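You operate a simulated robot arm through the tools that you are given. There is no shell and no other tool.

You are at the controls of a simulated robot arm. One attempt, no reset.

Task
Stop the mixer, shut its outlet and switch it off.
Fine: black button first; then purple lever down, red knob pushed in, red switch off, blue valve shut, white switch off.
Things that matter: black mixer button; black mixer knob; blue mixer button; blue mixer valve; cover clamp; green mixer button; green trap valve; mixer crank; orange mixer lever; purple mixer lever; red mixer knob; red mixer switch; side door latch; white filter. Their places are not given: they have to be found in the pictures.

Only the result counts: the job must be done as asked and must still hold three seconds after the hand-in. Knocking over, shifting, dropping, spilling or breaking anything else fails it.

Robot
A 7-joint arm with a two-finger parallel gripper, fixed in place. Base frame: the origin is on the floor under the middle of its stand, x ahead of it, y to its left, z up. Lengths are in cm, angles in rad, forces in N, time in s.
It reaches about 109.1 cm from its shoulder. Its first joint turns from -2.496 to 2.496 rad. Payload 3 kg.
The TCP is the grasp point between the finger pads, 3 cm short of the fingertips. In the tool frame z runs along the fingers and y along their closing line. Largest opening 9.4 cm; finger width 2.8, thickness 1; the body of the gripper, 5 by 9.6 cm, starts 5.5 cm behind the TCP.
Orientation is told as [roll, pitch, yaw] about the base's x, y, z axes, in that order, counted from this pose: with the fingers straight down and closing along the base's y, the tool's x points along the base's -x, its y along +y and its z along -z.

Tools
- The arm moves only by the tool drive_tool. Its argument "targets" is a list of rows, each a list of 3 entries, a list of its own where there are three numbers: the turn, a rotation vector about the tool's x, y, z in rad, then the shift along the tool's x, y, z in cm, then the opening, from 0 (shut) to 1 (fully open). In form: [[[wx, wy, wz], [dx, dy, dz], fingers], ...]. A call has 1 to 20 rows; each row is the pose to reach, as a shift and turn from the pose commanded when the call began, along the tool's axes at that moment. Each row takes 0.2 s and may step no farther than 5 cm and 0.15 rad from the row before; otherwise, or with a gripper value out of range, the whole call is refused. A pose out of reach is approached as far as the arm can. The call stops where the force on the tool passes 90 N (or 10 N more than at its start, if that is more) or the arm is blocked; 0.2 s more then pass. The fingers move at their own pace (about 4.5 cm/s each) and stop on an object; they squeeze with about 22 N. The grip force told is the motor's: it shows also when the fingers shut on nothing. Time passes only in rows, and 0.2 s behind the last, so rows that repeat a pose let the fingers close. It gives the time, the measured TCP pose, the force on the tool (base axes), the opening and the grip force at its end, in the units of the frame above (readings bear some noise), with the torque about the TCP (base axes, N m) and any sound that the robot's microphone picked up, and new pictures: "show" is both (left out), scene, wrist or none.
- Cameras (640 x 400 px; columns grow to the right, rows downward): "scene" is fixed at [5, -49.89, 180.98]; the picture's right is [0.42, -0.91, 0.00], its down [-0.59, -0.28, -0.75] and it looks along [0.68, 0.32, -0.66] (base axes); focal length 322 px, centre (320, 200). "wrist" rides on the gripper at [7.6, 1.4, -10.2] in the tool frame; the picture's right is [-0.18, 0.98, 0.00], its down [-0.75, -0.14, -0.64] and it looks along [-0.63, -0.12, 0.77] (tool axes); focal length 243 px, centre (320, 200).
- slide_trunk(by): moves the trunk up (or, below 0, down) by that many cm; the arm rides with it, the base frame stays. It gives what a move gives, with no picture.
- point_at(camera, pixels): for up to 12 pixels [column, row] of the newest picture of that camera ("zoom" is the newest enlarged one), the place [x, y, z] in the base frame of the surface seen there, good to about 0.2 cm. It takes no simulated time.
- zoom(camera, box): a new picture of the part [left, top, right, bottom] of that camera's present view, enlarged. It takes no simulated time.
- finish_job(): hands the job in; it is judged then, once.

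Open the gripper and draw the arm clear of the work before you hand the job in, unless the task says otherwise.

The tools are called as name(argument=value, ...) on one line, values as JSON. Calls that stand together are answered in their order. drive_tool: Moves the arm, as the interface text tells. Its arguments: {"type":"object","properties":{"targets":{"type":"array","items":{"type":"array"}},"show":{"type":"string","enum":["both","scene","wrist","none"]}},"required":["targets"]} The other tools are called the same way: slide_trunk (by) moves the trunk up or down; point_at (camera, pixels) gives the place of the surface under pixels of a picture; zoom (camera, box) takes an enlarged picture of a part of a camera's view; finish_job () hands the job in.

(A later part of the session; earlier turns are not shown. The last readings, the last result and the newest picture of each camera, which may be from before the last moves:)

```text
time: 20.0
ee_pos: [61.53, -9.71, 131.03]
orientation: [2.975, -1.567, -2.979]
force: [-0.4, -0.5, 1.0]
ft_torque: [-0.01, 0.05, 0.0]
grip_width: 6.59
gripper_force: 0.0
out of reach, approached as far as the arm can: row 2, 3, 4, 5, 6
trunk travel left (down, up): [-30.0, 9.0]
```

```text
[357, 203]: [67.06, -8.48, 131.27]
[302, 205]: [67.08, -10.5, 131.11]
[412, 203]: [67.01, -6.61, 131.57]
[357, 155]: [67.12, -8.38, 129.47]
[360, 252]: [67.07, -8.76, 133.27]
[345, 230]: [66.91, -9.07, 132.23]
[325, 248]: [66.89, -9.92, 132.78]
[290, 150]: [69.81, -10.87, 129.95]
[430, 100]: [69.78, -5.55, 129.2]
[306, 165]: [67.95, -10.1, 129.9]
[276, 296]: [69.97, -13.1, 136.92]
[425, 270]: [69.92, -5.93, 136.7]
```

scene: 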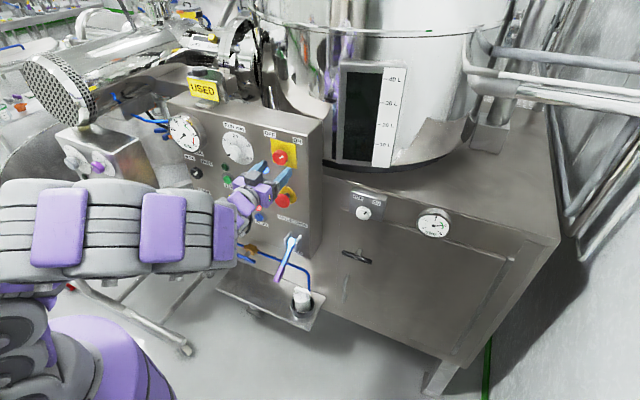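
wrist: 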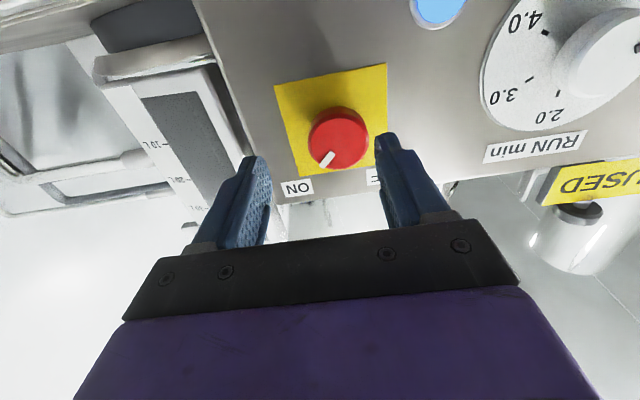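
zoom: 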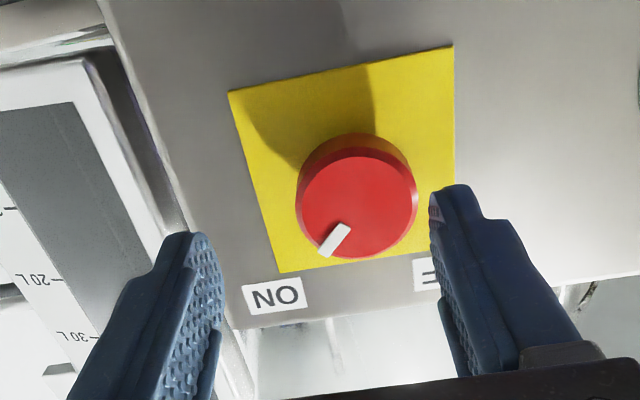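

Knob centre is (67.05,-8.5,131.35), radius ≈2 cm, mark 45° toward ON. The pose is at the arm's inner reach limit, so I first advance 3 cm to get a well-tracked pose, turning the tool +0.3 rad already.

drive_tool(targets=[[[0, 0, 0.1], [0, 0, 1], 0.75], [[0, 0, 0.2], [0, 0, 2], 0.75], [[0, 0, 0.3], [0, 0, 2.6], 0.75], [[0, 0, 0.3], [0, 0, 2.6], 0.75]])

```text
time: 21.0
ee_pos: [63.93, -10.38, 130.73]
orientation: [1.577, -1.266, -1.578]
force: [-32.9, 0.3, -10.1]
ft_torque: [-0.7, 0.08, 1.16]
grip_width: 6.88
gripper_force: 0.1
trunk travel left (down, up): [-30.0, 9.0]
```

scene: 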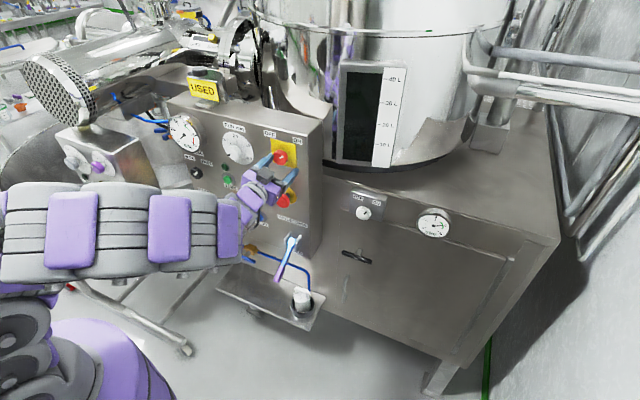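
wrist: 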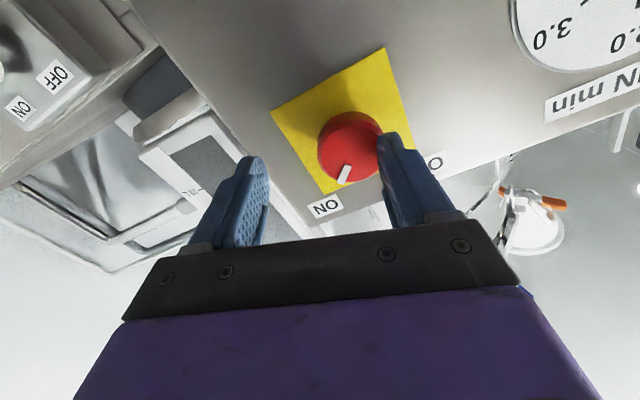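

The left finger is touching the knob face (force −33 N, TCP off at y=-10.4). I back off 2 cm and then recheck the position.

drive_tool(targets=[[[0, 0, 0], [0, 0, -1], 0.85], [[0, 0, 0], [0, 0, -1.6], 0.85], [[0, 0, 0], [0, 0, -1.6], 0.85]], show="wrist")

```text
time: 21.8
ee_pos: [62.94, -10.45, 130.59]
orientation: [1.571, -1.267, -1.577]
force: [0.2, 0.5, 0.6]
ft_torque: [-0.02, 0.0, -0.02]
grip_width: 8.0
gripper_force: 0.0
trunk travel left (down, up): [-30.0, 9.0]
```

wrist: 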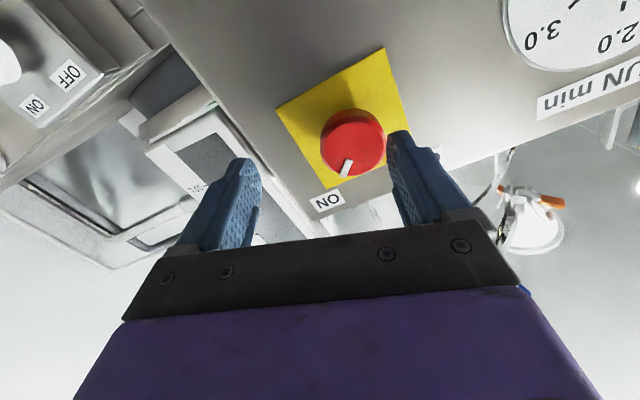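

The tool is free at (62.9,-10.45,130.6). I centre it on the knob (y −8.5, z 131.35) and pre-turn further to about +0.7 rad.

drive_tool(targets=[[[0, 0, 0.12], [-0.05, 0.7, 0], 0.85], [[0, 0, 0.24], [-0.1, 1.4, 0], 0.85], [[0, 0, 0.36], [-0.15, 2.09, 0], 0.85], [[0, 0, 0.4], [-0.15, 2.09, 0], 0.85], [[0, 0, 0.4], [-0.15, 2.09, 0], 0.85]])

```text
time: 23.0
ee_pos: [62.86, -8.5, 131.41]
orientation: [1.571, -0.866, -1.574]
force: [-0.9, 0.7, -0.2]
ft_torque: [-0.01, 0.02, -0.01]
grip_width: 8.0
gripper_force: 0.1
trunk travel left (down, up): [-30.0, 9.0]
```

scene: 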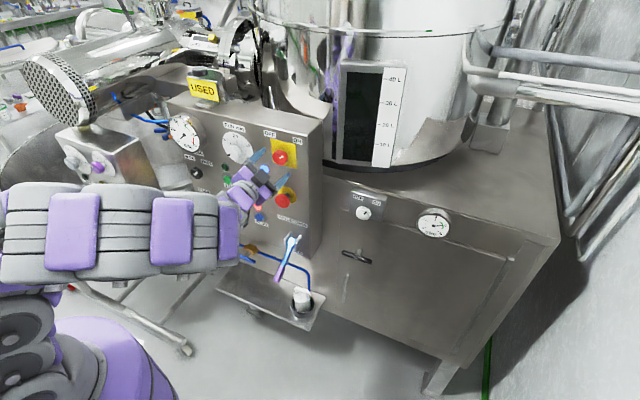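
wrist: 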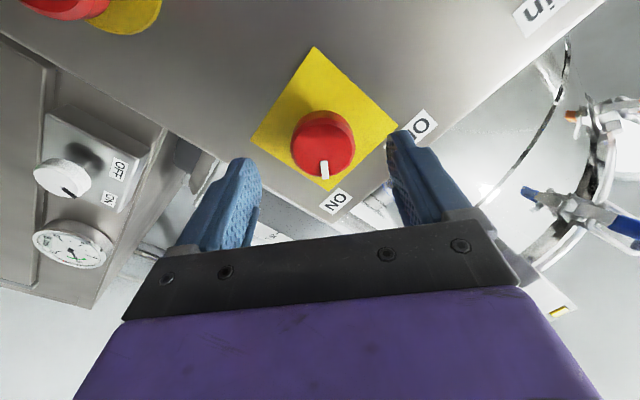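

Centred on the knob with tool turn ≈0.7. I advance 2.8 cm so the fingers straddle the knob, then close on it.

drive_tool(targets=[[[0, 0, 0], [0, 0, 1.4], 0.85], [[0, 0, 0], [0, 0, 2.8], 0.85], [[0, 0, 0], [0, 0, 2.8], 0.85], [[0, 0, 0], [0, 0, 2.8], 0.3], [[0, 0, 0], [0, 0, 2.8], 0.2], [[0, 0, 0], [0, 0, 2.8], 0.2], [[0, 0, 0], [0, 0, 2.8], 0.2]])

```text
time: 24.6
ee_pos: [65.72, -8.34, 131.43]
orientation: [1.573, -0.867, -1.576]
force: [5.0, 2.1, 9.8]
ft_torque: [-0.02, -0.16, 0.46]
grip_width: 4.35
gripper_force: 44.8
trunk travel left (down, up): [-30.0, 9.0]
```

scene: 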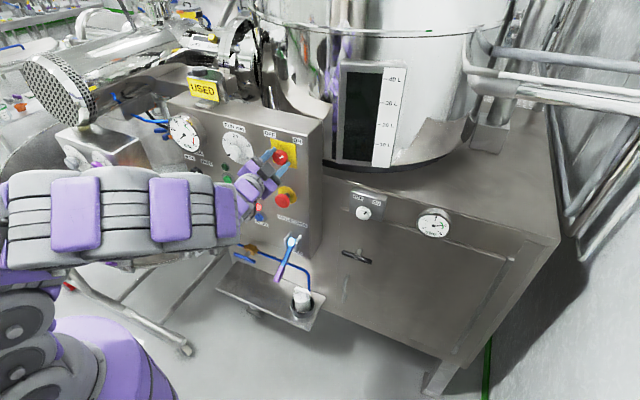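
wrist: 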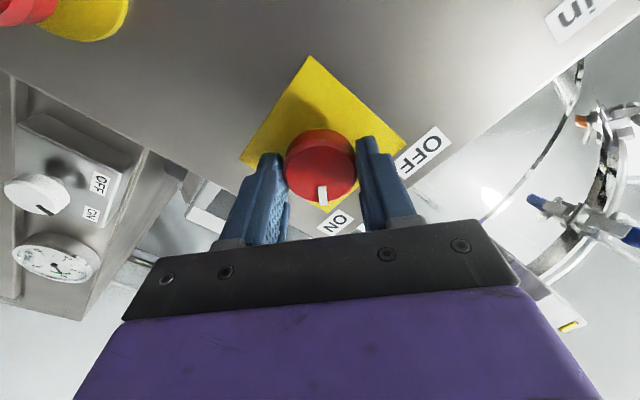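

The fingers hold the knob (width 4.35). I turn it counter-clockwise (negative about tool z) toward OFF, in steps.

drive_tool(targets=[[[0, 0, -0.1], [0, 0, 2.8], 0.2], [[0, 0, -0.1], [0, 0, 0], 0.2]], show="none")

```text
time: 25.2
ee_pos: [66.19, -8.22, 131.12]
orientation: [1.568, -0.971, -1.574]
force: [32.3, 5.4, 13.7]
ft_torque: [-0.01, -0.34, 0.36]
grip_width: 4.36
gripper_force: 45.7
trunk travel left (down, up): [-30.0, 9.0]
```

I mistakenly included a forward shift in one row; it ended harmlessly (TCP 66.2, no stop). Now I turn the knob in place with no net shift except a 0.4 cm relief.

drive_tool(targets=[[[0, 0, -0.12], [0, 0, 0.3], 0.2], [[0, 0, -0.24], [0, 0, 0.3], 0.2], [[0, 0, -0.36], [0, 0, 0.3], 0.2], [[0, 0, -0.48], [0, 0, 0.3], 0.2], [[0, 0, -0.6], [0, 0, 0.3], 0.2]])

```text
time: 26.4
ee_pos: [65.97, -8.51, 130.91]
orientation: [0.517, -1.564, -0.52]
force: [-16.8, 0.3, -30.2]
ft_torque: [0.0, 0.64, 0.2]
grip_width: 4.33
gripper_force: 44.9
trunk travel left (down, up): [-30.0, 9.0]
```

scene: 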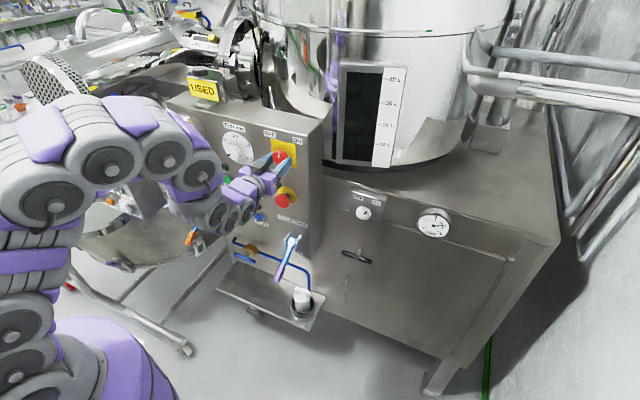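
wrist: 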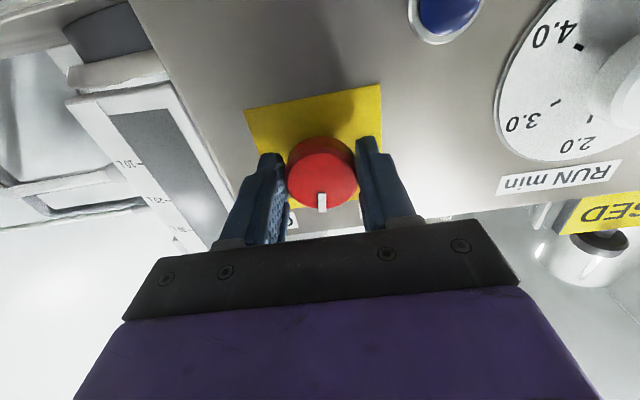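

The knob turned with the gripper by 0.7 rad (mark now straight up) and the blue lamp went dark. I continue turning another 0.8 rad toward OFF.

drive_tool(targets=[[[0, 0, -0.12], [0, 0, 0], 0.2], [[0, 0, -0.24], [0, 0, 0], 0.2], [[0, 0, -0.36], [0, 0, 0], 0.2], [[0, 0, -0.48], [0, 0, 0], 0.2], [[0, 0, -0.6], [0, 0, 0], 0.2], [[0, 0, -0.72], [0, 0, 0], 0.2], [[0, 0, -0.78], [0, 0, 0], 0.2]])

zoom(camera="wrist", box=[220, 80, 420, 240])

```text
time: 28.0
ee_pos: [66.13, -8.83, 131.25]
orientation: [-1.572, -0.796, 1.567]
force: [-6.0, -7.3, -14.4]
ft_torque: [-0.03, 0.97, -0.61]
grip_width: 4.33
gripper_force: 44.7
trunk travel left (down, up): [-30.0, 9.0]
```

scene: 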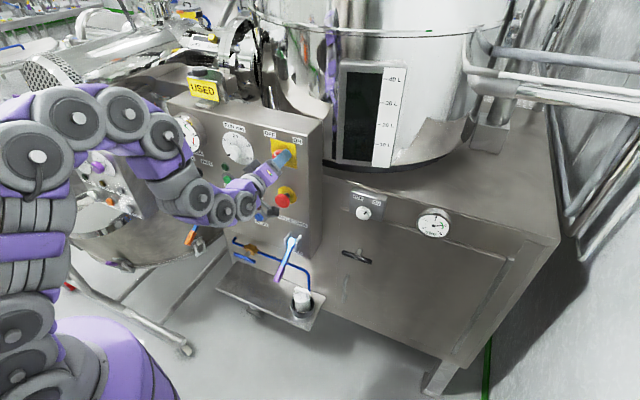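
wrist: 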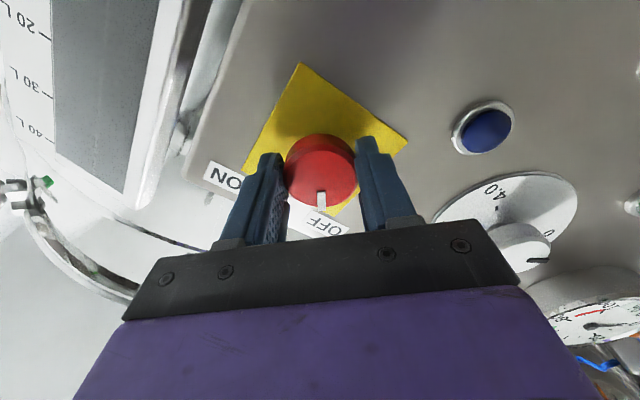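

```text
2.50 times, centred on (320, 160) of wrist
```

zoom: 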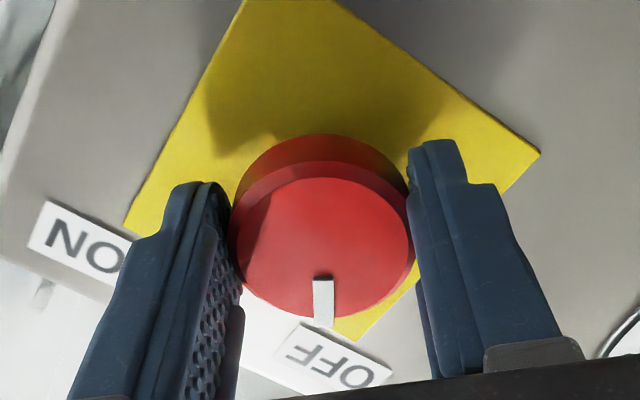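

The mark now points at OFF. I turn a touch further (−0.07) to seat it, then open the fingers and check.

drive_tool(targets=[[[0, 0, -0.07], [0, 0, 0], 0.2], [[0, 0, -0.07], [0, 0, 0], 0.2], [[0, 0, -0.07], [0, 0, 0], 0.5], [[0, 0, -0.07], [0, 0, 0], 0.85], [[0, 0, -0.07], [0, 0, 0], 0.85]])

zoom(camera="wrist", box=[220, 80, 420, 240])

```text
time: 29.2
ee_pos: [66.17, -8.57, 131.17]
orientation: [-1.571, -0.723, 1.567]
force: [0.1, 0.7, 0.1]
ft_torque: [0.04, -0.01, 0.02]
grip_width: 7.98
gripper_force: 0.0
trunk travel left (down, up): [-30.0, 9.0]
```

scene: 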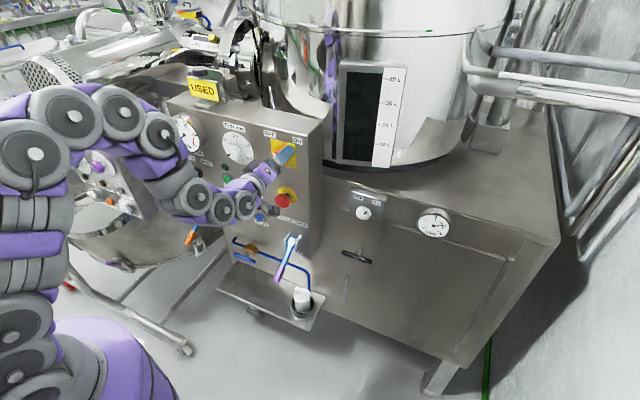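
wrist: 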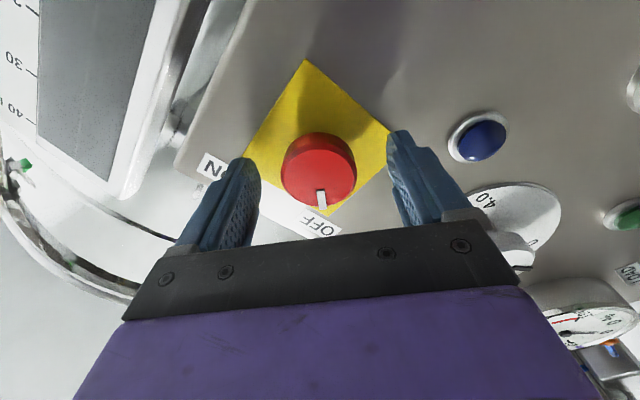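

```text
2.50 times, centred on (320, 160) of wrist
```

zoom: 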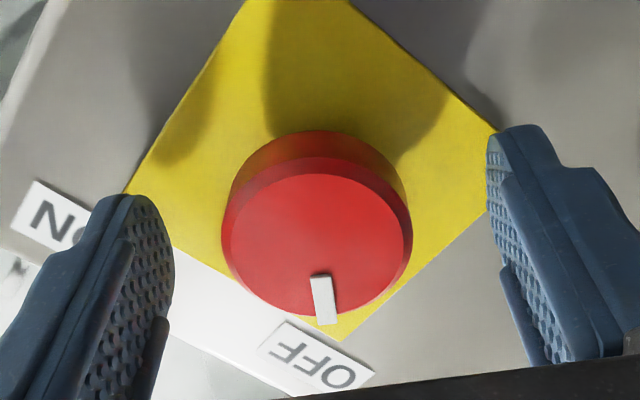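

Released; the mark points to the OFF corner. I measure the mark's angle numerically.

point_at(camera="zoom", pixels=[[327, 318], [319, 280], [315, 245], [228, 235], [405, 235], [315, 180], [340, 336], [123, 190]])

```text
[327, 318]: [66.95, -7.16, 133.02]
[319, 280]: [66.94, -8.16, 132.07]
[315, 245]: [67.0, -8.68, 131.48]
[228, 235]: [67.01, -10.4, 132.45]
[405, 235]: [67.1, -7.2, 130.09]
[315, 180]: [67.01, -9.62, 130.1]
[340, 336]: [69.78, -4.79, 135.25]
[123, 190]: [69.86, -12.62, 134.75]
```

The switch is at OFF (mark 46° left). Next the blue valve; I measure its surroundings (tray, filter, dial) before travelling.

point_at(camera="scene", pixels=[[234, 152], [183, 132], [230, 290], [270, 310], [319, 302], [302, 292], [301, 310], [196, 172], [191, 240], [205, 212], [244, 258], [243, 248]])

zoom(camera="scene", box=[200, 225, 340, 335])

```text
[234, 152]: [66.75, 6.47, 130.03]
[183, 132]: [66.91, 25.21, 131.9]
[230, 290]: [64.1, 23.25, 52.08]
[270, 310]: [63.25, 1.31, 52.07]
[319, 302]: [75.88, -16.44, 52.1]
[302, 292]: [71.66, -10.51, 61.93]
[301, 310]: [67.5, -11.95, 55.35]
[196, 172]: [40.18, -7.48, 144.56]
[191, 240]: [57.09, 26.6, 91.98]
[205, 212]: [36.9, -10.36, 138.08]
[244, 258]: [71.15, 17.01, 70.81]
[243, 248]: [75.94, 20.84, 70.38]
```

```text
3.64 times, centred on (270, 280) of scene
```

zoom: 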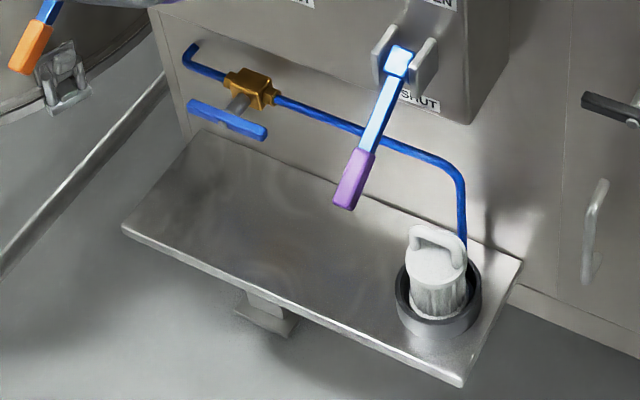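

The tray is at z≈52 (well below the valve at z≈70.8) and the dial knob reaches x=66.75. I retract 4.5 cm then travel to y≈17, z≈120 while turning the tool so the fingers will close vertically.

drive_tool(targets=[[[0, 0, 0], [0, 0, -2.5], 0.85], [[0, 0, 0], [0, 0, -5], 0.85], [[0, 0, -0.09], [-1.49, 3.15, -5], 0.85], [[0, 0, -0.18], [-2.98, 6.3, -5], 0.7], [[0, 0, -0.27], [-4.47, 9.44, -5], 0.6], [[0, 0, -0.36], [-5.96, 12.59, -5], 0.5], [[0, 0, -0.45], [-7.45, 15.74, -5], 0.5], [[0, 0, -0.54], [-8.94, 18.9, -5], 0.5], [[0, 0, -0.63], [-10.43, 22.0, -5], 0.5], [[0, 0, -0.72], [-11.92, 25.18, -5], 0.5], [[0, 0, -0.72], [-11.92, 25.18, -5], 0.5]])

```text
time: 31.6
ee_pos: [60.9, 18.12, 120.41]
orientation: [-1.571, 0.002, 1.565]
force: [-0.6, 1.2, -1.0]
ft_torque: [0.01, -0.01, 0.01]
grip_width: 4.71
gripper_force: 0.0
out of reach, approached as far as the arm can: row 2, 3, 4, 5, 6, 7, 8
trunk travel left (down, up): [-30.0, 9.0]
```

scene: 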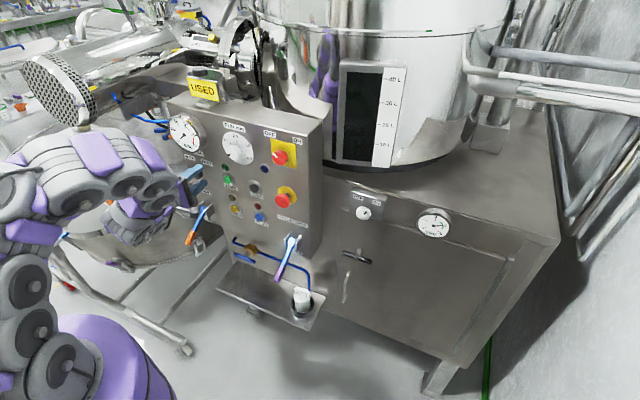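
wrist: 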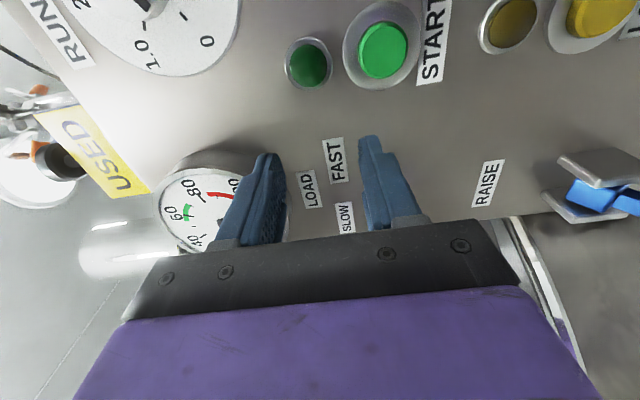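

Clear of everything with fingers closing vertically at (60.9,18.1,120.4). I descend toward the valve height at z≈71, first to z≈92, watching the force.

drive_tool(targets=[[[0, 0, 0], [0.2, 4, -0.5], 0.5], [[0, 0, 0], [0.4, 8, -1], 0.5], [[0, 0, 0], [0.6, 12, -1.5], 0.5], [[0, 0, 0], [0.8, 16, -1.5], 0.5], [[0, 0, 0], [0.9, 20, -1.5], 0.5], [[0, 0, 0], [0.9, 24, -1.5], 0.5], [[0, 0, 0], [0.9, 28, -1.5], 0.5]])

```text
time: 33.2
ee_pos: [59.59, 16.94, 92.31]
orientation: [-1.573, -0.001, 1.567]
force: [-0.2, 0.0, 0.1]
ft_torque: [0.03, -0.01, -0.01]
grip_width: 4.66
gripper_force: 0.1
trunk travel left (down, up): [-30.0, 9.0]
```

scene: 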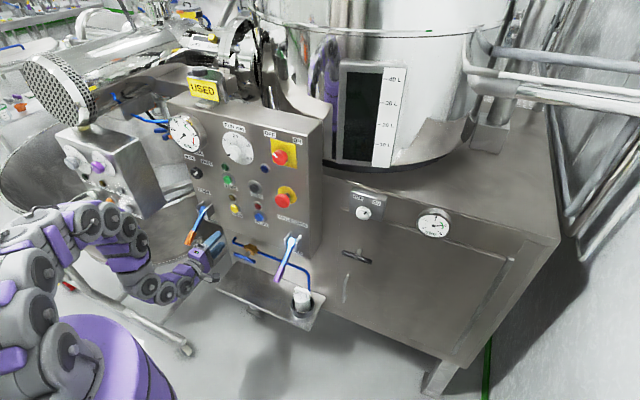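
wrist: 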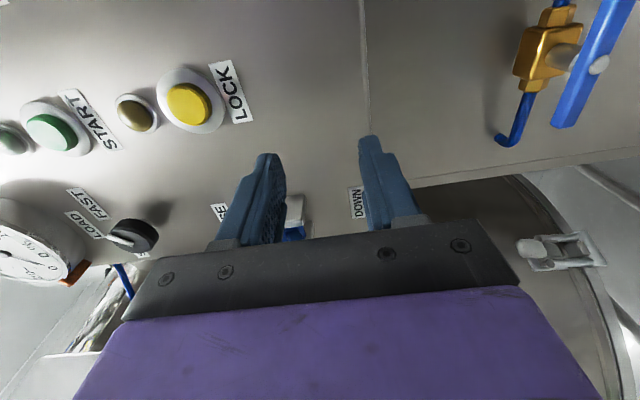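

The valve handle is visible at right (600,65). I descend the remaining 21 cm to handle height.

drive_tool(targets=[[[0, 0, 0], [0, 4.5, 0], 0.5], [[0, 0, 0], [0, 9, 0], 0.5], [[0, 0, 0], [0, 13.5, 0], 0.5], [[0, 0, 0], [0, 18, 0], 0.5], [[0, 0, 0], [0, 21.4, 0], 0.5], [[0, 0, 0], [0, 21.4, 0], 0.5]])

```text
time: 34.6
ee_pos: [59.59, 16.69, 88.88]
orientation: [-1.57, -0.006, 1.566]
force: [0.1, 0.5, -0.5]
ft_torque: [0.06, 0.0, 0.0]
grip_width: 4.67
gripper_force: 0.0
out of reach, approached as far as the arm can: row 1, 2, 3, 4, 5, 6
trunk travel left (down, up): [-30.0, 9.0]
```

scene: 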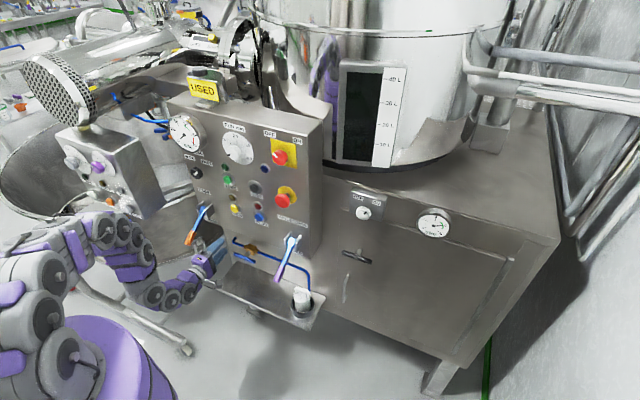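
wrist: 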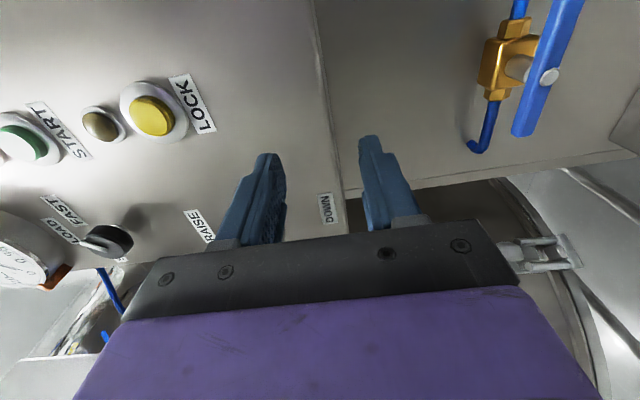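

The arm can't go lower from this trunk height. I command a reachable height again and then lower the trunk by 19 cm.

drive_tool(targets=[[[0, 0, 0], [0, -4.8, 0], 0.5], [[0, 0, 0], [0, -9.6, 0], 0.5], [[0, 0, 0], [0, -14.4, 0], 0.5], [[0, 0, 0], [0, -19, 0], 0.5], [[0, 0, 0], [0, -19, 0], 0.5]], show="none")

slide_trunk(by=-10)

```text
time: 35.8
ee_pos: [59.8, 16.91, 107.18]
orientation: [-1.571, -0.005, 1.566]
force: [0.1, 0.1, -0.2]
ft_torque: [-0.01, 0.0, 0.01]
grip_width: 4.71
gripper_force: 0.0
trunk travel left (down, up): [-30.0, 9.0]
```

```text
time: 37.1
ee_pos: [59.78, 16.78, 97.25]
orientation: [-1.571, -0.003, 1.567]
force: [0.3, -0.4, 1.2]
ft_torque: [0.0, 0.02, -0.01]
grip_width: 4.7
gripper_force: 0.1
trunk travel left (down, up): [-20.0, 19.0]
```

The trunk lowers cleanly (TCP z now 97.3). I lower it 15 cm more and look.

slide_trunk(by=-15)

drive_tool(targets=[[[0, 0, 0], [0, 3, 0], 0.5], [[0, 0, 0], [0, 6, 0], 0.5], [[0, 0, 0], [0, 9, 0], 0.5], [[0, 0, 0], [0, 11, 0], 0.5], [[0, 0, 0], [0, 11, 0], 0.5]])

```text
time: 38.9
ee_pos: [59.74, 16.86, 82.23]
orientation: [-1.57, -0.004, 1.567]
force: [0.1, -0.1, -0.2]
ft_torque: [-0.04, -0.03, 0.0]
grip_width: 4.69
gripper_force: 0.0
trunk travel left (down, up): [-5.0, 34.0]
```

```text
time: 40.1
ee_pos: [59.73, 16.98, 71.2]
orientation: [-1.571, -0.004, 1.567]
force: [0.9, 0.6, 0.3]
ft_torque: [0.04, 0.03, 0.03]
grip_width: 4.71
gripper_force: 0.1
trunk travel left (down, up): [-5.0, 34.0]
```

scene: 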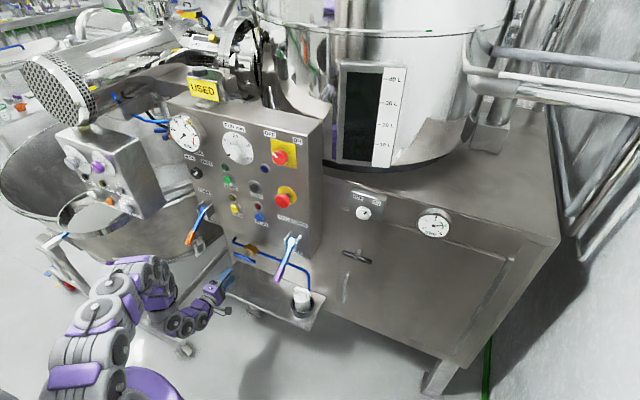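
wrist: 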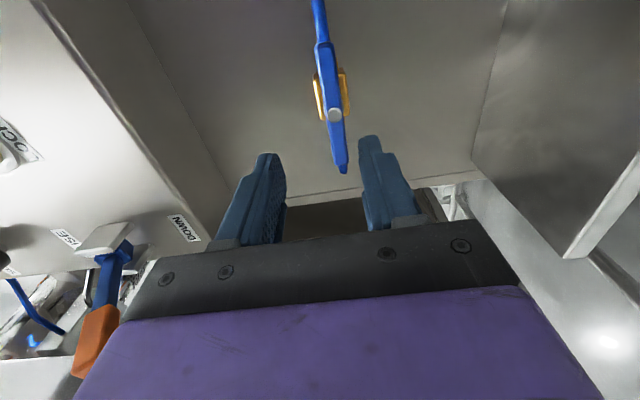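

The fingers now straddle the valve handle's line; handle seen from (322,45) to (343,172), hub cap at (335,114). I measure it.

zoom(camera="wrist", box=[250, 20, 420, 190])

point_at(camera="wrist", pixels=[[335, 114], [342, 168], [325, 50], [338, 140], [330, 85], [320, 100], [346, 100], [322, 30]])

```text
2.35 times, centred on (335, 105) of wrist
```

zoom: 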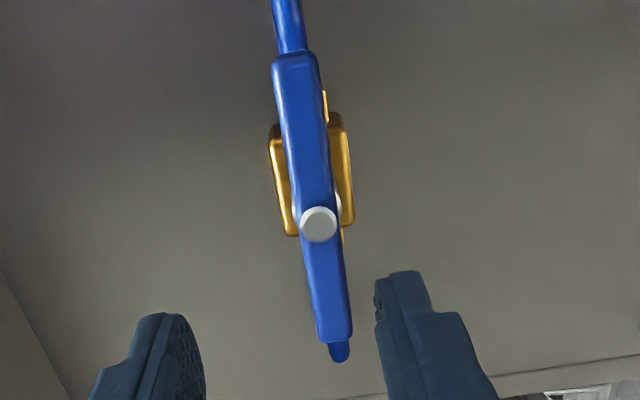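

```text
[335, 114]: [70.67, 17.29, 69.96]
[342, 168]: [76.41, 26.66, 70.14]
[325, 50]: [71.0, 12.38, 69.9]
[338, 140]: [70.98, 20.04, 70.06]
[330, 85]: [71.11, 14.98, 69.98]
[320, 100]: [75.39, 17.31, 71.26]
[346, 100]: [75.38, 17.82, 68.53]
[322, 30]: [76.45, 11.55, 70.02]
```

Hub is at (70.7,17.25,70.0), bar along y from 12.2 to 22.3. I centre on it and advance so the fingers straddle the bar at the hub (tips x≈73).

drive_tool(targets=[[[0, 0, 0], [-0.1, 0.6, 2], 0.5], [[0, 0, 0], [-0.27, 1.2, 4], 0.5], [[0, 0, 0], [-0.27, 1.2, 6], 0.5], [[0, 0, 0], [-0.27, 1.2, 8], 0.5], [[0, 0, 0], [-0.27, 1.2, 9.2], 0.5], [[0, 0, 0], [-0.27, 1.2, 10.2], 0.5], [[0, 0, 0], [-0.27, 1.2, 10.2], 0.5]])

```text
time: 41.7
ee_pos: [69.94, 17.34, 69.9]
orientation: [-1.571, -0.003, 1.568]
force: [0.5, 0.2, 0.8]
ft_torque: [-0.02, 0.01, -0.01]
grip_width: 4.68
gripper_force: 0.1
trunk travel left (down, up): [-5.0, 34.0]
```

scene: 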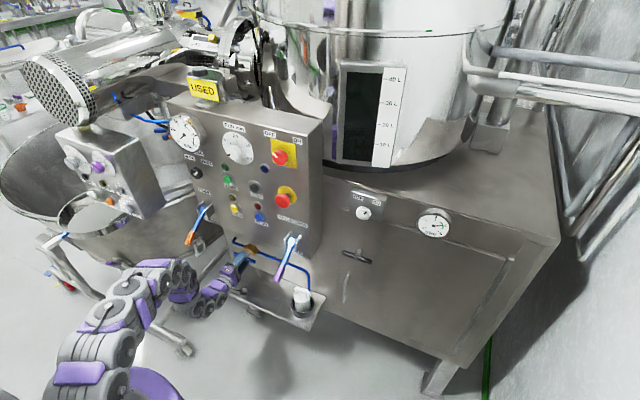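
wrist: 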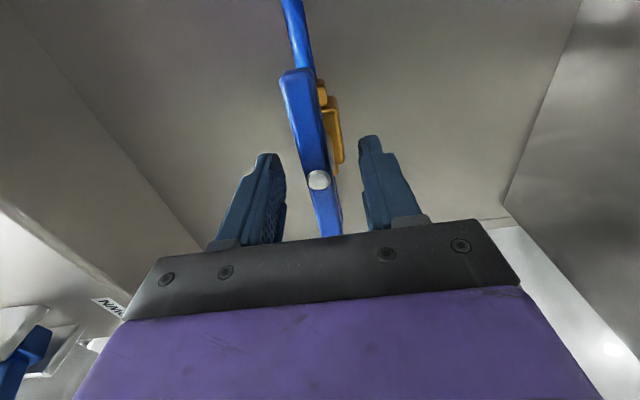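

The fingers straddle the handle at the hub with no contact. I close the gripper on it.

drive_tool(targets=[[[0, 0, 0], [0, 0, 0], 0.3], [[0, 0, 0], [0, 0, 0], 0.1], [[0, 0, 0], [0, 0, 0], 0.1], [[0, 0, 0], [0, 0, 0], 0.1], [[0, 0, 0.06], [0, 0, 0], 0.1], [[0, 0, 0.12], [0, 0, 0], 0.1]])

```text
time: 43.1
ee_pos: [69.97, 17.34, 69.98]
orientation: [-1.574, -0.124, 1.571]
force: [16.2, 7.1, 9.0]
ft_torque: [-0.06, -0.08, -0.42]
grip_width: 1.95
gripper_force: 45.1
trunk travel left (down, up): [-5.0, 34.0]
```

scene: 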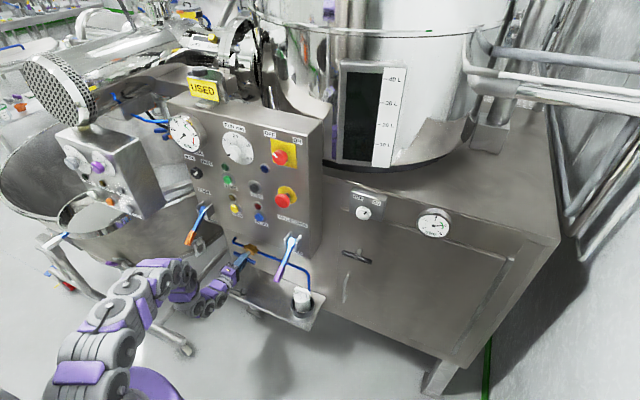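
wrist: 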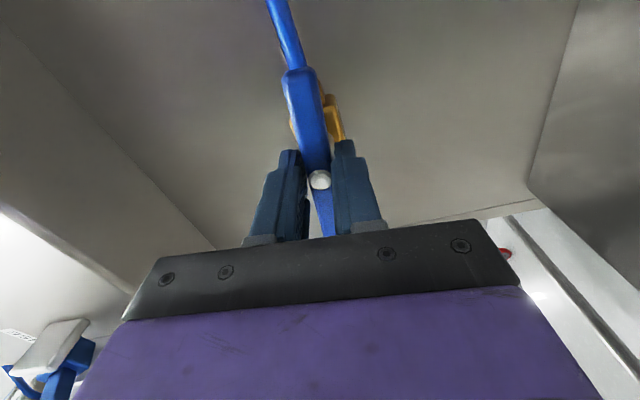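

Gripped (width 1.95) and the handle follows the first 0.12 rad with hardly any torque. I keep turning clockwise to about 0.7 rad.

drive_tool(targets=[[[0, 0, 0.12], [0, 0, 0], 0.1], [[0, 0, 0.24], [0, 0, 0], 0.1], [[0, 0, 0.36], [0, 0, 0], 0.1], [[0, 0, 0.48], [0, 0, 0], 0.1], [[0, 0, 0.6], [0, 0, 0], 0.1]])

```text
time: 44.3
ee_pos: [69.98, 17.35, 69.88]
orientation: [-1.57, -0.727, 1.57]
force: [17.1, 18.3, 6.6]
ft_torque: [-0.01, -0.24, 0.81]
grip_width: 1.94
gripper_force: 45.1
trunk travel left (down, up): [-5.0, 34.0]
```

scene: 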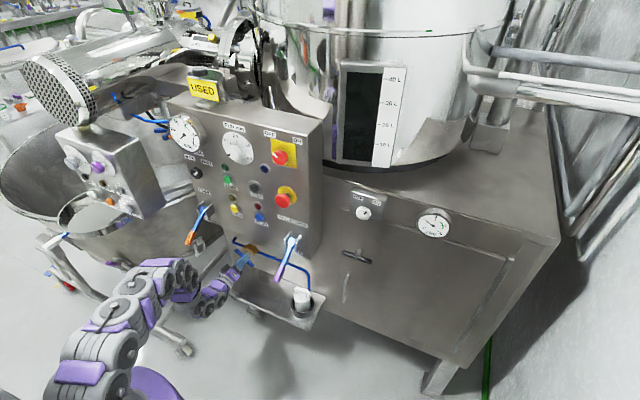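
wrist: 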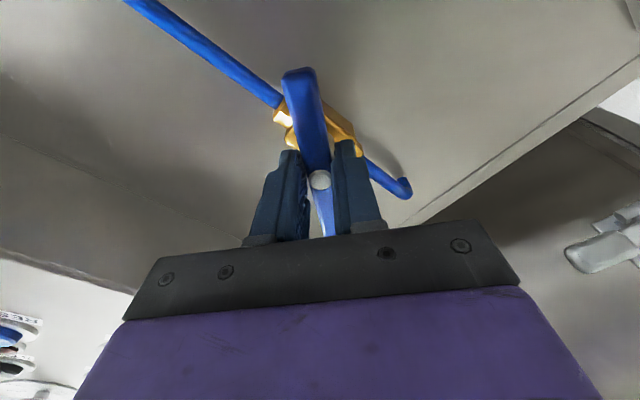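

The handle turns with the gripper (0.72 rad so far, pipe now diagonal in view). I continue to a full quarter turn.

drive_tool(targets=[[[0, 0, 0.12], [0, 0, 0], 0.1], [[0, 0, 0.24], [0, 0, 0], 0.1], [[0, 0, 0.36], [0, 0, 0], 0.1], [[0, 0, 0.48], [0, 0, 0], 0.1], [[0, 0, 0.6], [0, 0, 0], 0.1], [[0, 0, 0.72], [0, 0, 0], 0.1], [[0, 0, 0.84], [0, 0, 0], 0.1]])

```text
time: 45.9
ee_pos: [69.98, 17.42, 69.77]
orientation: [-1.243, -1.563, 1.243]
force: [9.8, 33.5, -5.4]
ft_torque: [-0.12, -0.08, 0.9]
grip_width: 1.98
gripper_force: 44.8
trunk travel left (down, up): [-5.0, 34.0]
```

scene: 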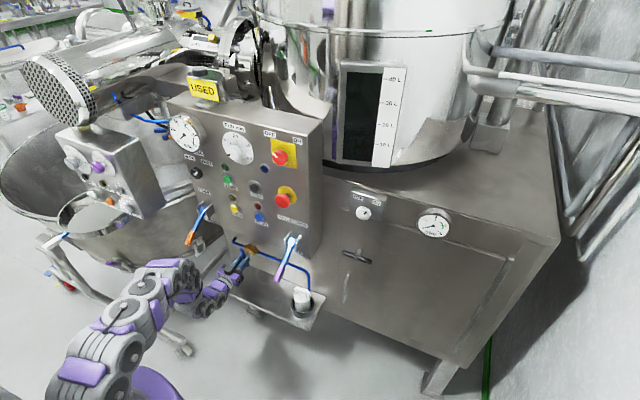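
wrist: 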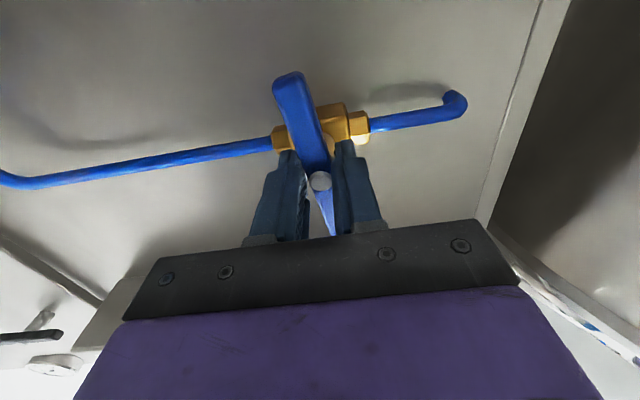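

The handle is about perpendicular to the pipe now. I test a further 0.12 rad to see whether a stop has been reached.

drive_tool(targets=[[[0, 0, 0.06], [0, 0, 0], 0.1], [[0, 0, 0.12], [0, 0, 0], 0.1], [[0, 0, 0.12], [0, 0, 0], 0.1]], show="wrist")

zoom(camera="wrist", box=[220, 50, 420, 250])

```text
time: 46.7
ee_pos: [69.82, 17.53, 69.8]
orientation: [1.558, -1.458, -1.556]
force: [8.5, 37.6, -5.8]
ft_torque: [-0.17, 0.77, 1.04]
grip_width: 1.96
gripper_force: 44.4
trunk travel left (down, up): [-5.0, 34.0]
```

wrist: 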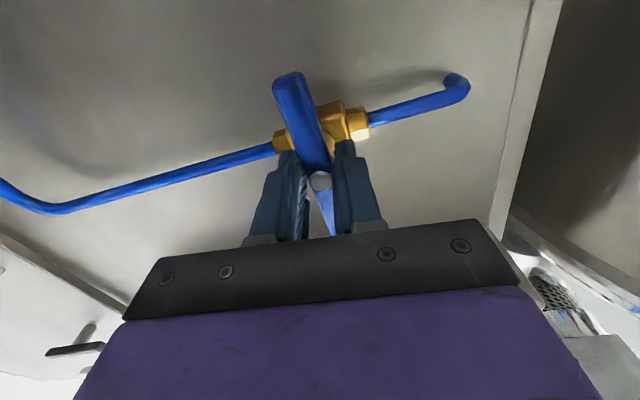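

```text
2.00 times, centred on (320, 150) of wrist
```

zoom: 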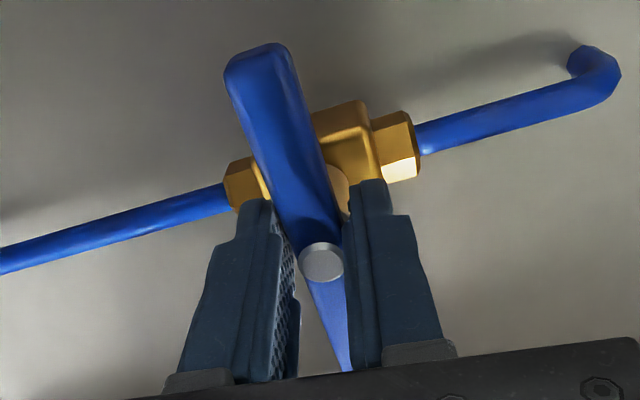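

I measure the handle ends to get its actual angle.

point_at(camera="zoom", pixels=[[260, 70], [275, 120], [295, 180], [322, 262], [335, 330], [345, 355], [245, 65], [290, 60]])

```text
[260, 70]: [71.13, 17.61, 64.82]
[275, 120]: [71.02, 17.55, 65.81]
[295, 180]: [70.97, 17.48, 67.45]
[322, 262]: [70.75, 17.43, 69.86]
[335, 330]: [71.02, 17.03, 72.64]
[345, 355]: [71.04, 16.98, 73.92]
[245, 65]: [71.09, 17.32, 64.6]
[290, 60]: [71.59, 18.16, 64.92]
```

Handle now measures about 94° from its start. I open the fingers to release any strain and see where the handle rests.

drive_tool(targets=[[[0, 0, 0.12], [0, 0, 0], 0.3], [[0, 0, 0.12], [0, 0, 0], 0.5], [[0, 0, 0.12], [0, 0, 0], 0.5]])

zoom(camera="wrist", box=[220, 50, 420, 250])

```text
time: 47.5
ee_pos: [69.97, 17.32, 69.84]
orientation: [1.57, -1.339, -1.577]
force: [0.6, 0.7, 0.4]
ft_torque: [-0.03, -0.02, -0.02]
grip_width: 4.69
gripper_force: 0.0
trunk travel left (down, up): [-5.0, 34.0]
```

scene: 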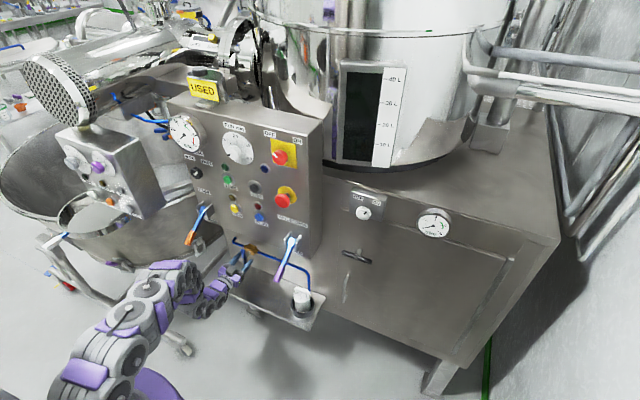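
wrist: 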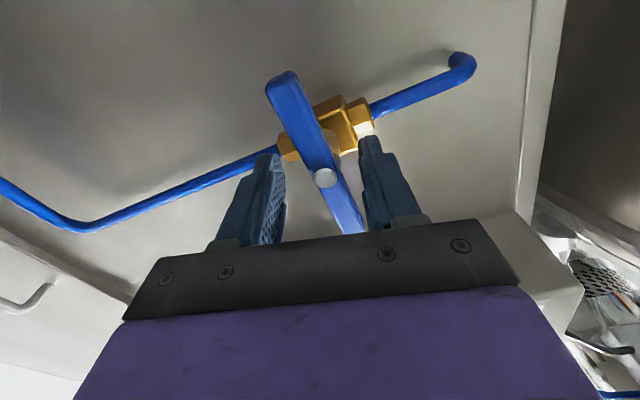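

```text
2.00 times, centred on (320, 150) of wrist
```

zoom: 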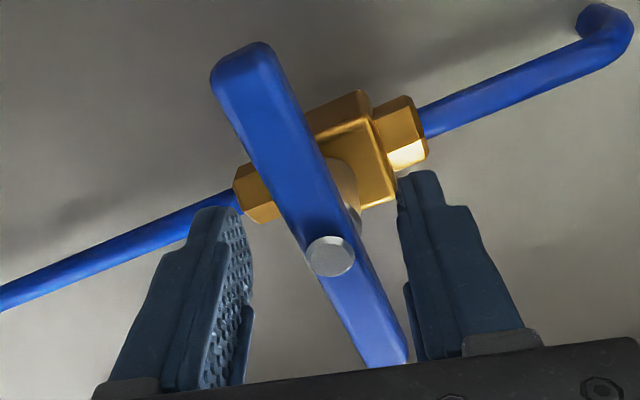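

The handle stayed near perpendicular to the pipe while the gripper turned. I measure its resting angle and the pipe's line.

point_at(camera="zoom", pixels=[[240, 70], [260, 115], [290, 170], [330, 258], [360, 310], [385, 350], [225, 205], [450, 115], [570, 70], [60, 280]])

```text
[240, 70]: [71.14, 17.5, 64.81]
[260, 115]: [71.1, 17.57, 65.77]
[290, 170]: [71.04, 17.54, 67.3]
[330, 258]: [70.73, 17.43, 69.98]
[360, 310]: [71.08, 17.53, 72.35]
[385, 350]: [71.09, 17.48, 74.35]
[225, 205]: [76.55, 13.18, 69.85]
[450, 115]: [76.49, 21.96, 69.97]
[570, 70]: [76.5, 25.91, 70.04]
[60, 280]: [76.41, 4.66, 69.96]
```

The handle rests exactly vertical (y≈17.5 at both ends), a clean 90° from open: valve shut. I retract straight back and shift to y≈8, between the two levers, before rising.

drive_tool(targets=[[[0, 0, 0], [0, 0, -2], 0.5], [[0, 0, 0], [0, 0, -5], 0.5], [[0, 0, 0], [0, 0, -8], 0.5], [[0, 0, 0], [0, 0, -11], 0.5], [[0, 0, 0], [-0.7, -2.92, -12], 0.5], [[0, 0, 0], [-1.4, -5.84, -12], 0.5], [[0, 0, 0], [-2.09, -8.76, -12], 0.5], [[0, 0, 0], [-2.09, -8.76, -12], 0.5]])

zoom(camera="scene", box=[200, 220, 340, 320])

```text
time: 49.3
ee_pos: [58.09, 8.17, 69.83]
orientation: [1.57, -1.339, -1.575]
force: [-0.3, 0.4, 0.1]
ft_torque: [0.0, 0.03, 0.04]
grip_width: 4.69
gripper_force: 0.1
trunk travel left (down, up): [-5.0, 34.0]
```

scene: 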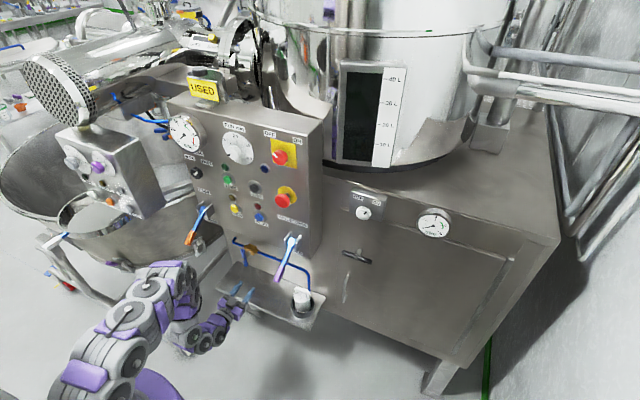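
wrist: 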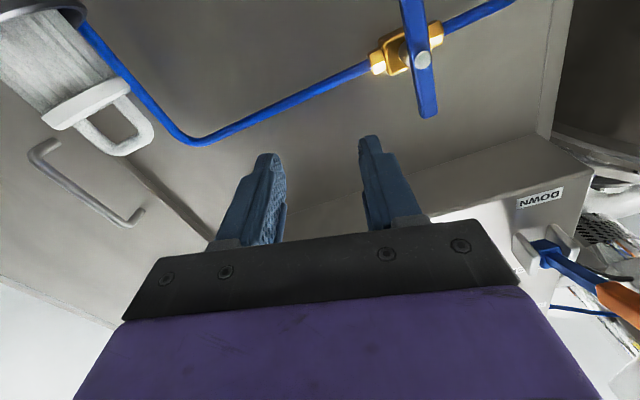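

```text
4.00 times, centred on (270, 270) of scene
```

zoom: 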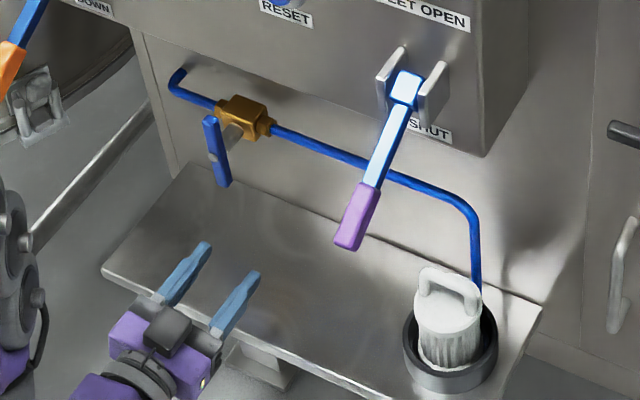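

The valve handle is vertical and everything else undisturbed. I raise the trunk 25 cm with the tool between the levers.

slide_trunk(by=25)

zoom(camera="scene", box=[330, 175, 480, 275])

point_at(camera="scene", pixels=[[363, 213], [361, 213], [367, 210], [360, 209], [363, 217], [372, 205], [355, 198], [382, 215], [357, 257], [345, 254], [433, 225], [340, 200]])

```text
time: 51.9
ee_pos: [58.04, 8.12, 94.9]
orientation: [1.569, -1.34, -1.572]
force: [-0.8, 0.2, 0.2]
ft_torque: [-0.01, -0.01, -0.01]
grip_width: 4.72
gripper_force: 0.2
trunk travel left (down, up): [-30.0, 9.0]
```

```text
4.00 times, centred on (405, 225) of scene
```

zoom: 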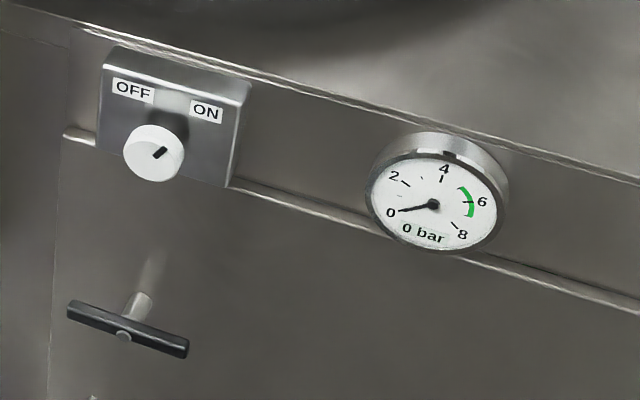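

```text
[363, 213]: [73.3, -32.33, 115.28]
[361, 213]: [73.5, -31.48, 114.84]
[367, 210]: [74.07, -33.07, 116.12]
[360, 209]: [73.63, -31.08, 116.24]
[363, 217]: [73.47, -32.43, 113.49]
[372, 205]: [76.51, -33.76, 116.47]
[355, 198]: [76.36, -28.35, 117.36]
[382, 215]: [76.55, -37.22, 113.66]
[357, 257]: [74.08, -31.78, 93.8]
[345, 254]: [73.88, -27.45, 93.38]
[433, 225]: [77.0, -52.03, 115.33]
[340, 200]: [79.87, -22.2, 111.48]
```

The gauge now reads 0 bar, confirming the valve is shut. The white switch knob is at about (73.4,-32.4,115.1); I rise to z≈116 first at y≈8.

drive_tool(targets=[[[0, 0, 0], [-4.1, 0.97, 0.5], 0.5], [[0, 0, 0], [-8.2, 1.95, 1], 0.5], [[0, 0, 0], [-12.2, 2.92, 1.5], 0.5], [[0, 0, 0], [-16.3, 3.9, 2], 0.5], [[0, 0, 0], [-20.4, 4.87, 2.5], 0.6], [[0, 0, 0], [-20.4, 4.87, 2.5], 0.6]])

```text
time: 53.3
ee_pos: [60.61, 8.09, 116.08]
orientation: [1.569, -1.338, -1.573]
force: [-0.4, 0.2, 0.1]
ft_torque: [0.0, 0.0, 0.03]
grip_width: 5.62
gripper_force: 0.0
trunk travel left (down, up): [-30.0, 9.0]
```

scene: 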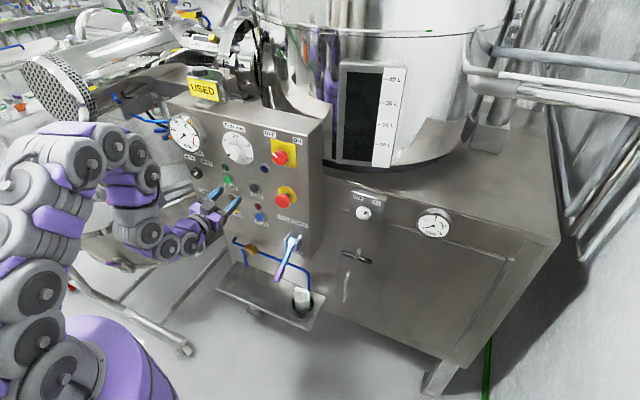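
wrist: 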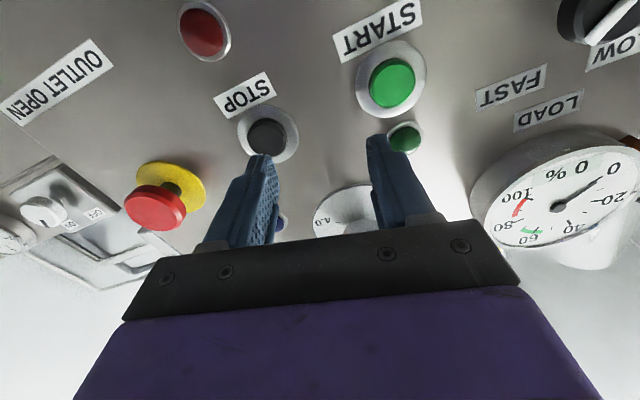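

Now at (60.6,8.1,116.1), clear of the panel. I travel right to y≈-32 in front of the white switch, turning the tool to about +0.7 rad.

drive_tool(targets=[[[0, 0, 0.05], [-0.94, -4.4, -0.3], 0.6], [[0, 0, 0.1], [-1.87, -8.8, -0.6], 0.6], [[0, 0, 0.15], [-2.81, -13.2, -0.6], 0.6], [[0, 0, 0.2], [-3.75, -17.6, -0.6], 0.7], [[0, 0, 0.25], [-4.68, -22.0, -0.6], 0.8], [[0, 0, 0.3], [-5.62, -26.4, -0.4], 0.85], [[0, 0, 0.35], [-6.56, -30.8, 0], 0.85], [[0, 0, 0.4], [-7.5, -35.2, 0.5], 0.85], [[0, 0, 0.466], [-8.43, -39.6, 1], 0.85], [[0, 0, 0.466], [-8.43, -39.6, 1], 0.85]])

```text
time: 55.5
ee_pos: [61.39, -32.73, 114.65]
orientation: [1.569, -0.871, -1.574]
force: [-0.3, -1.2, -0.3]
ft_torque: [-0.01, 0.0, 0.0]
grip_width: 7.96
gripper_force: 0.1
trunk travel left (down, up): [-30.0, 9.0]
```

scene: 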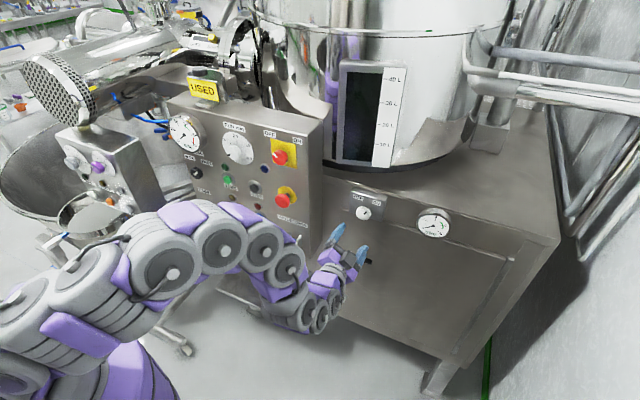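
wrist: 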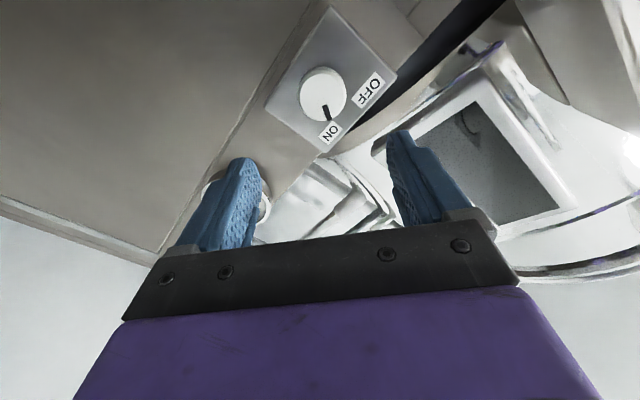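

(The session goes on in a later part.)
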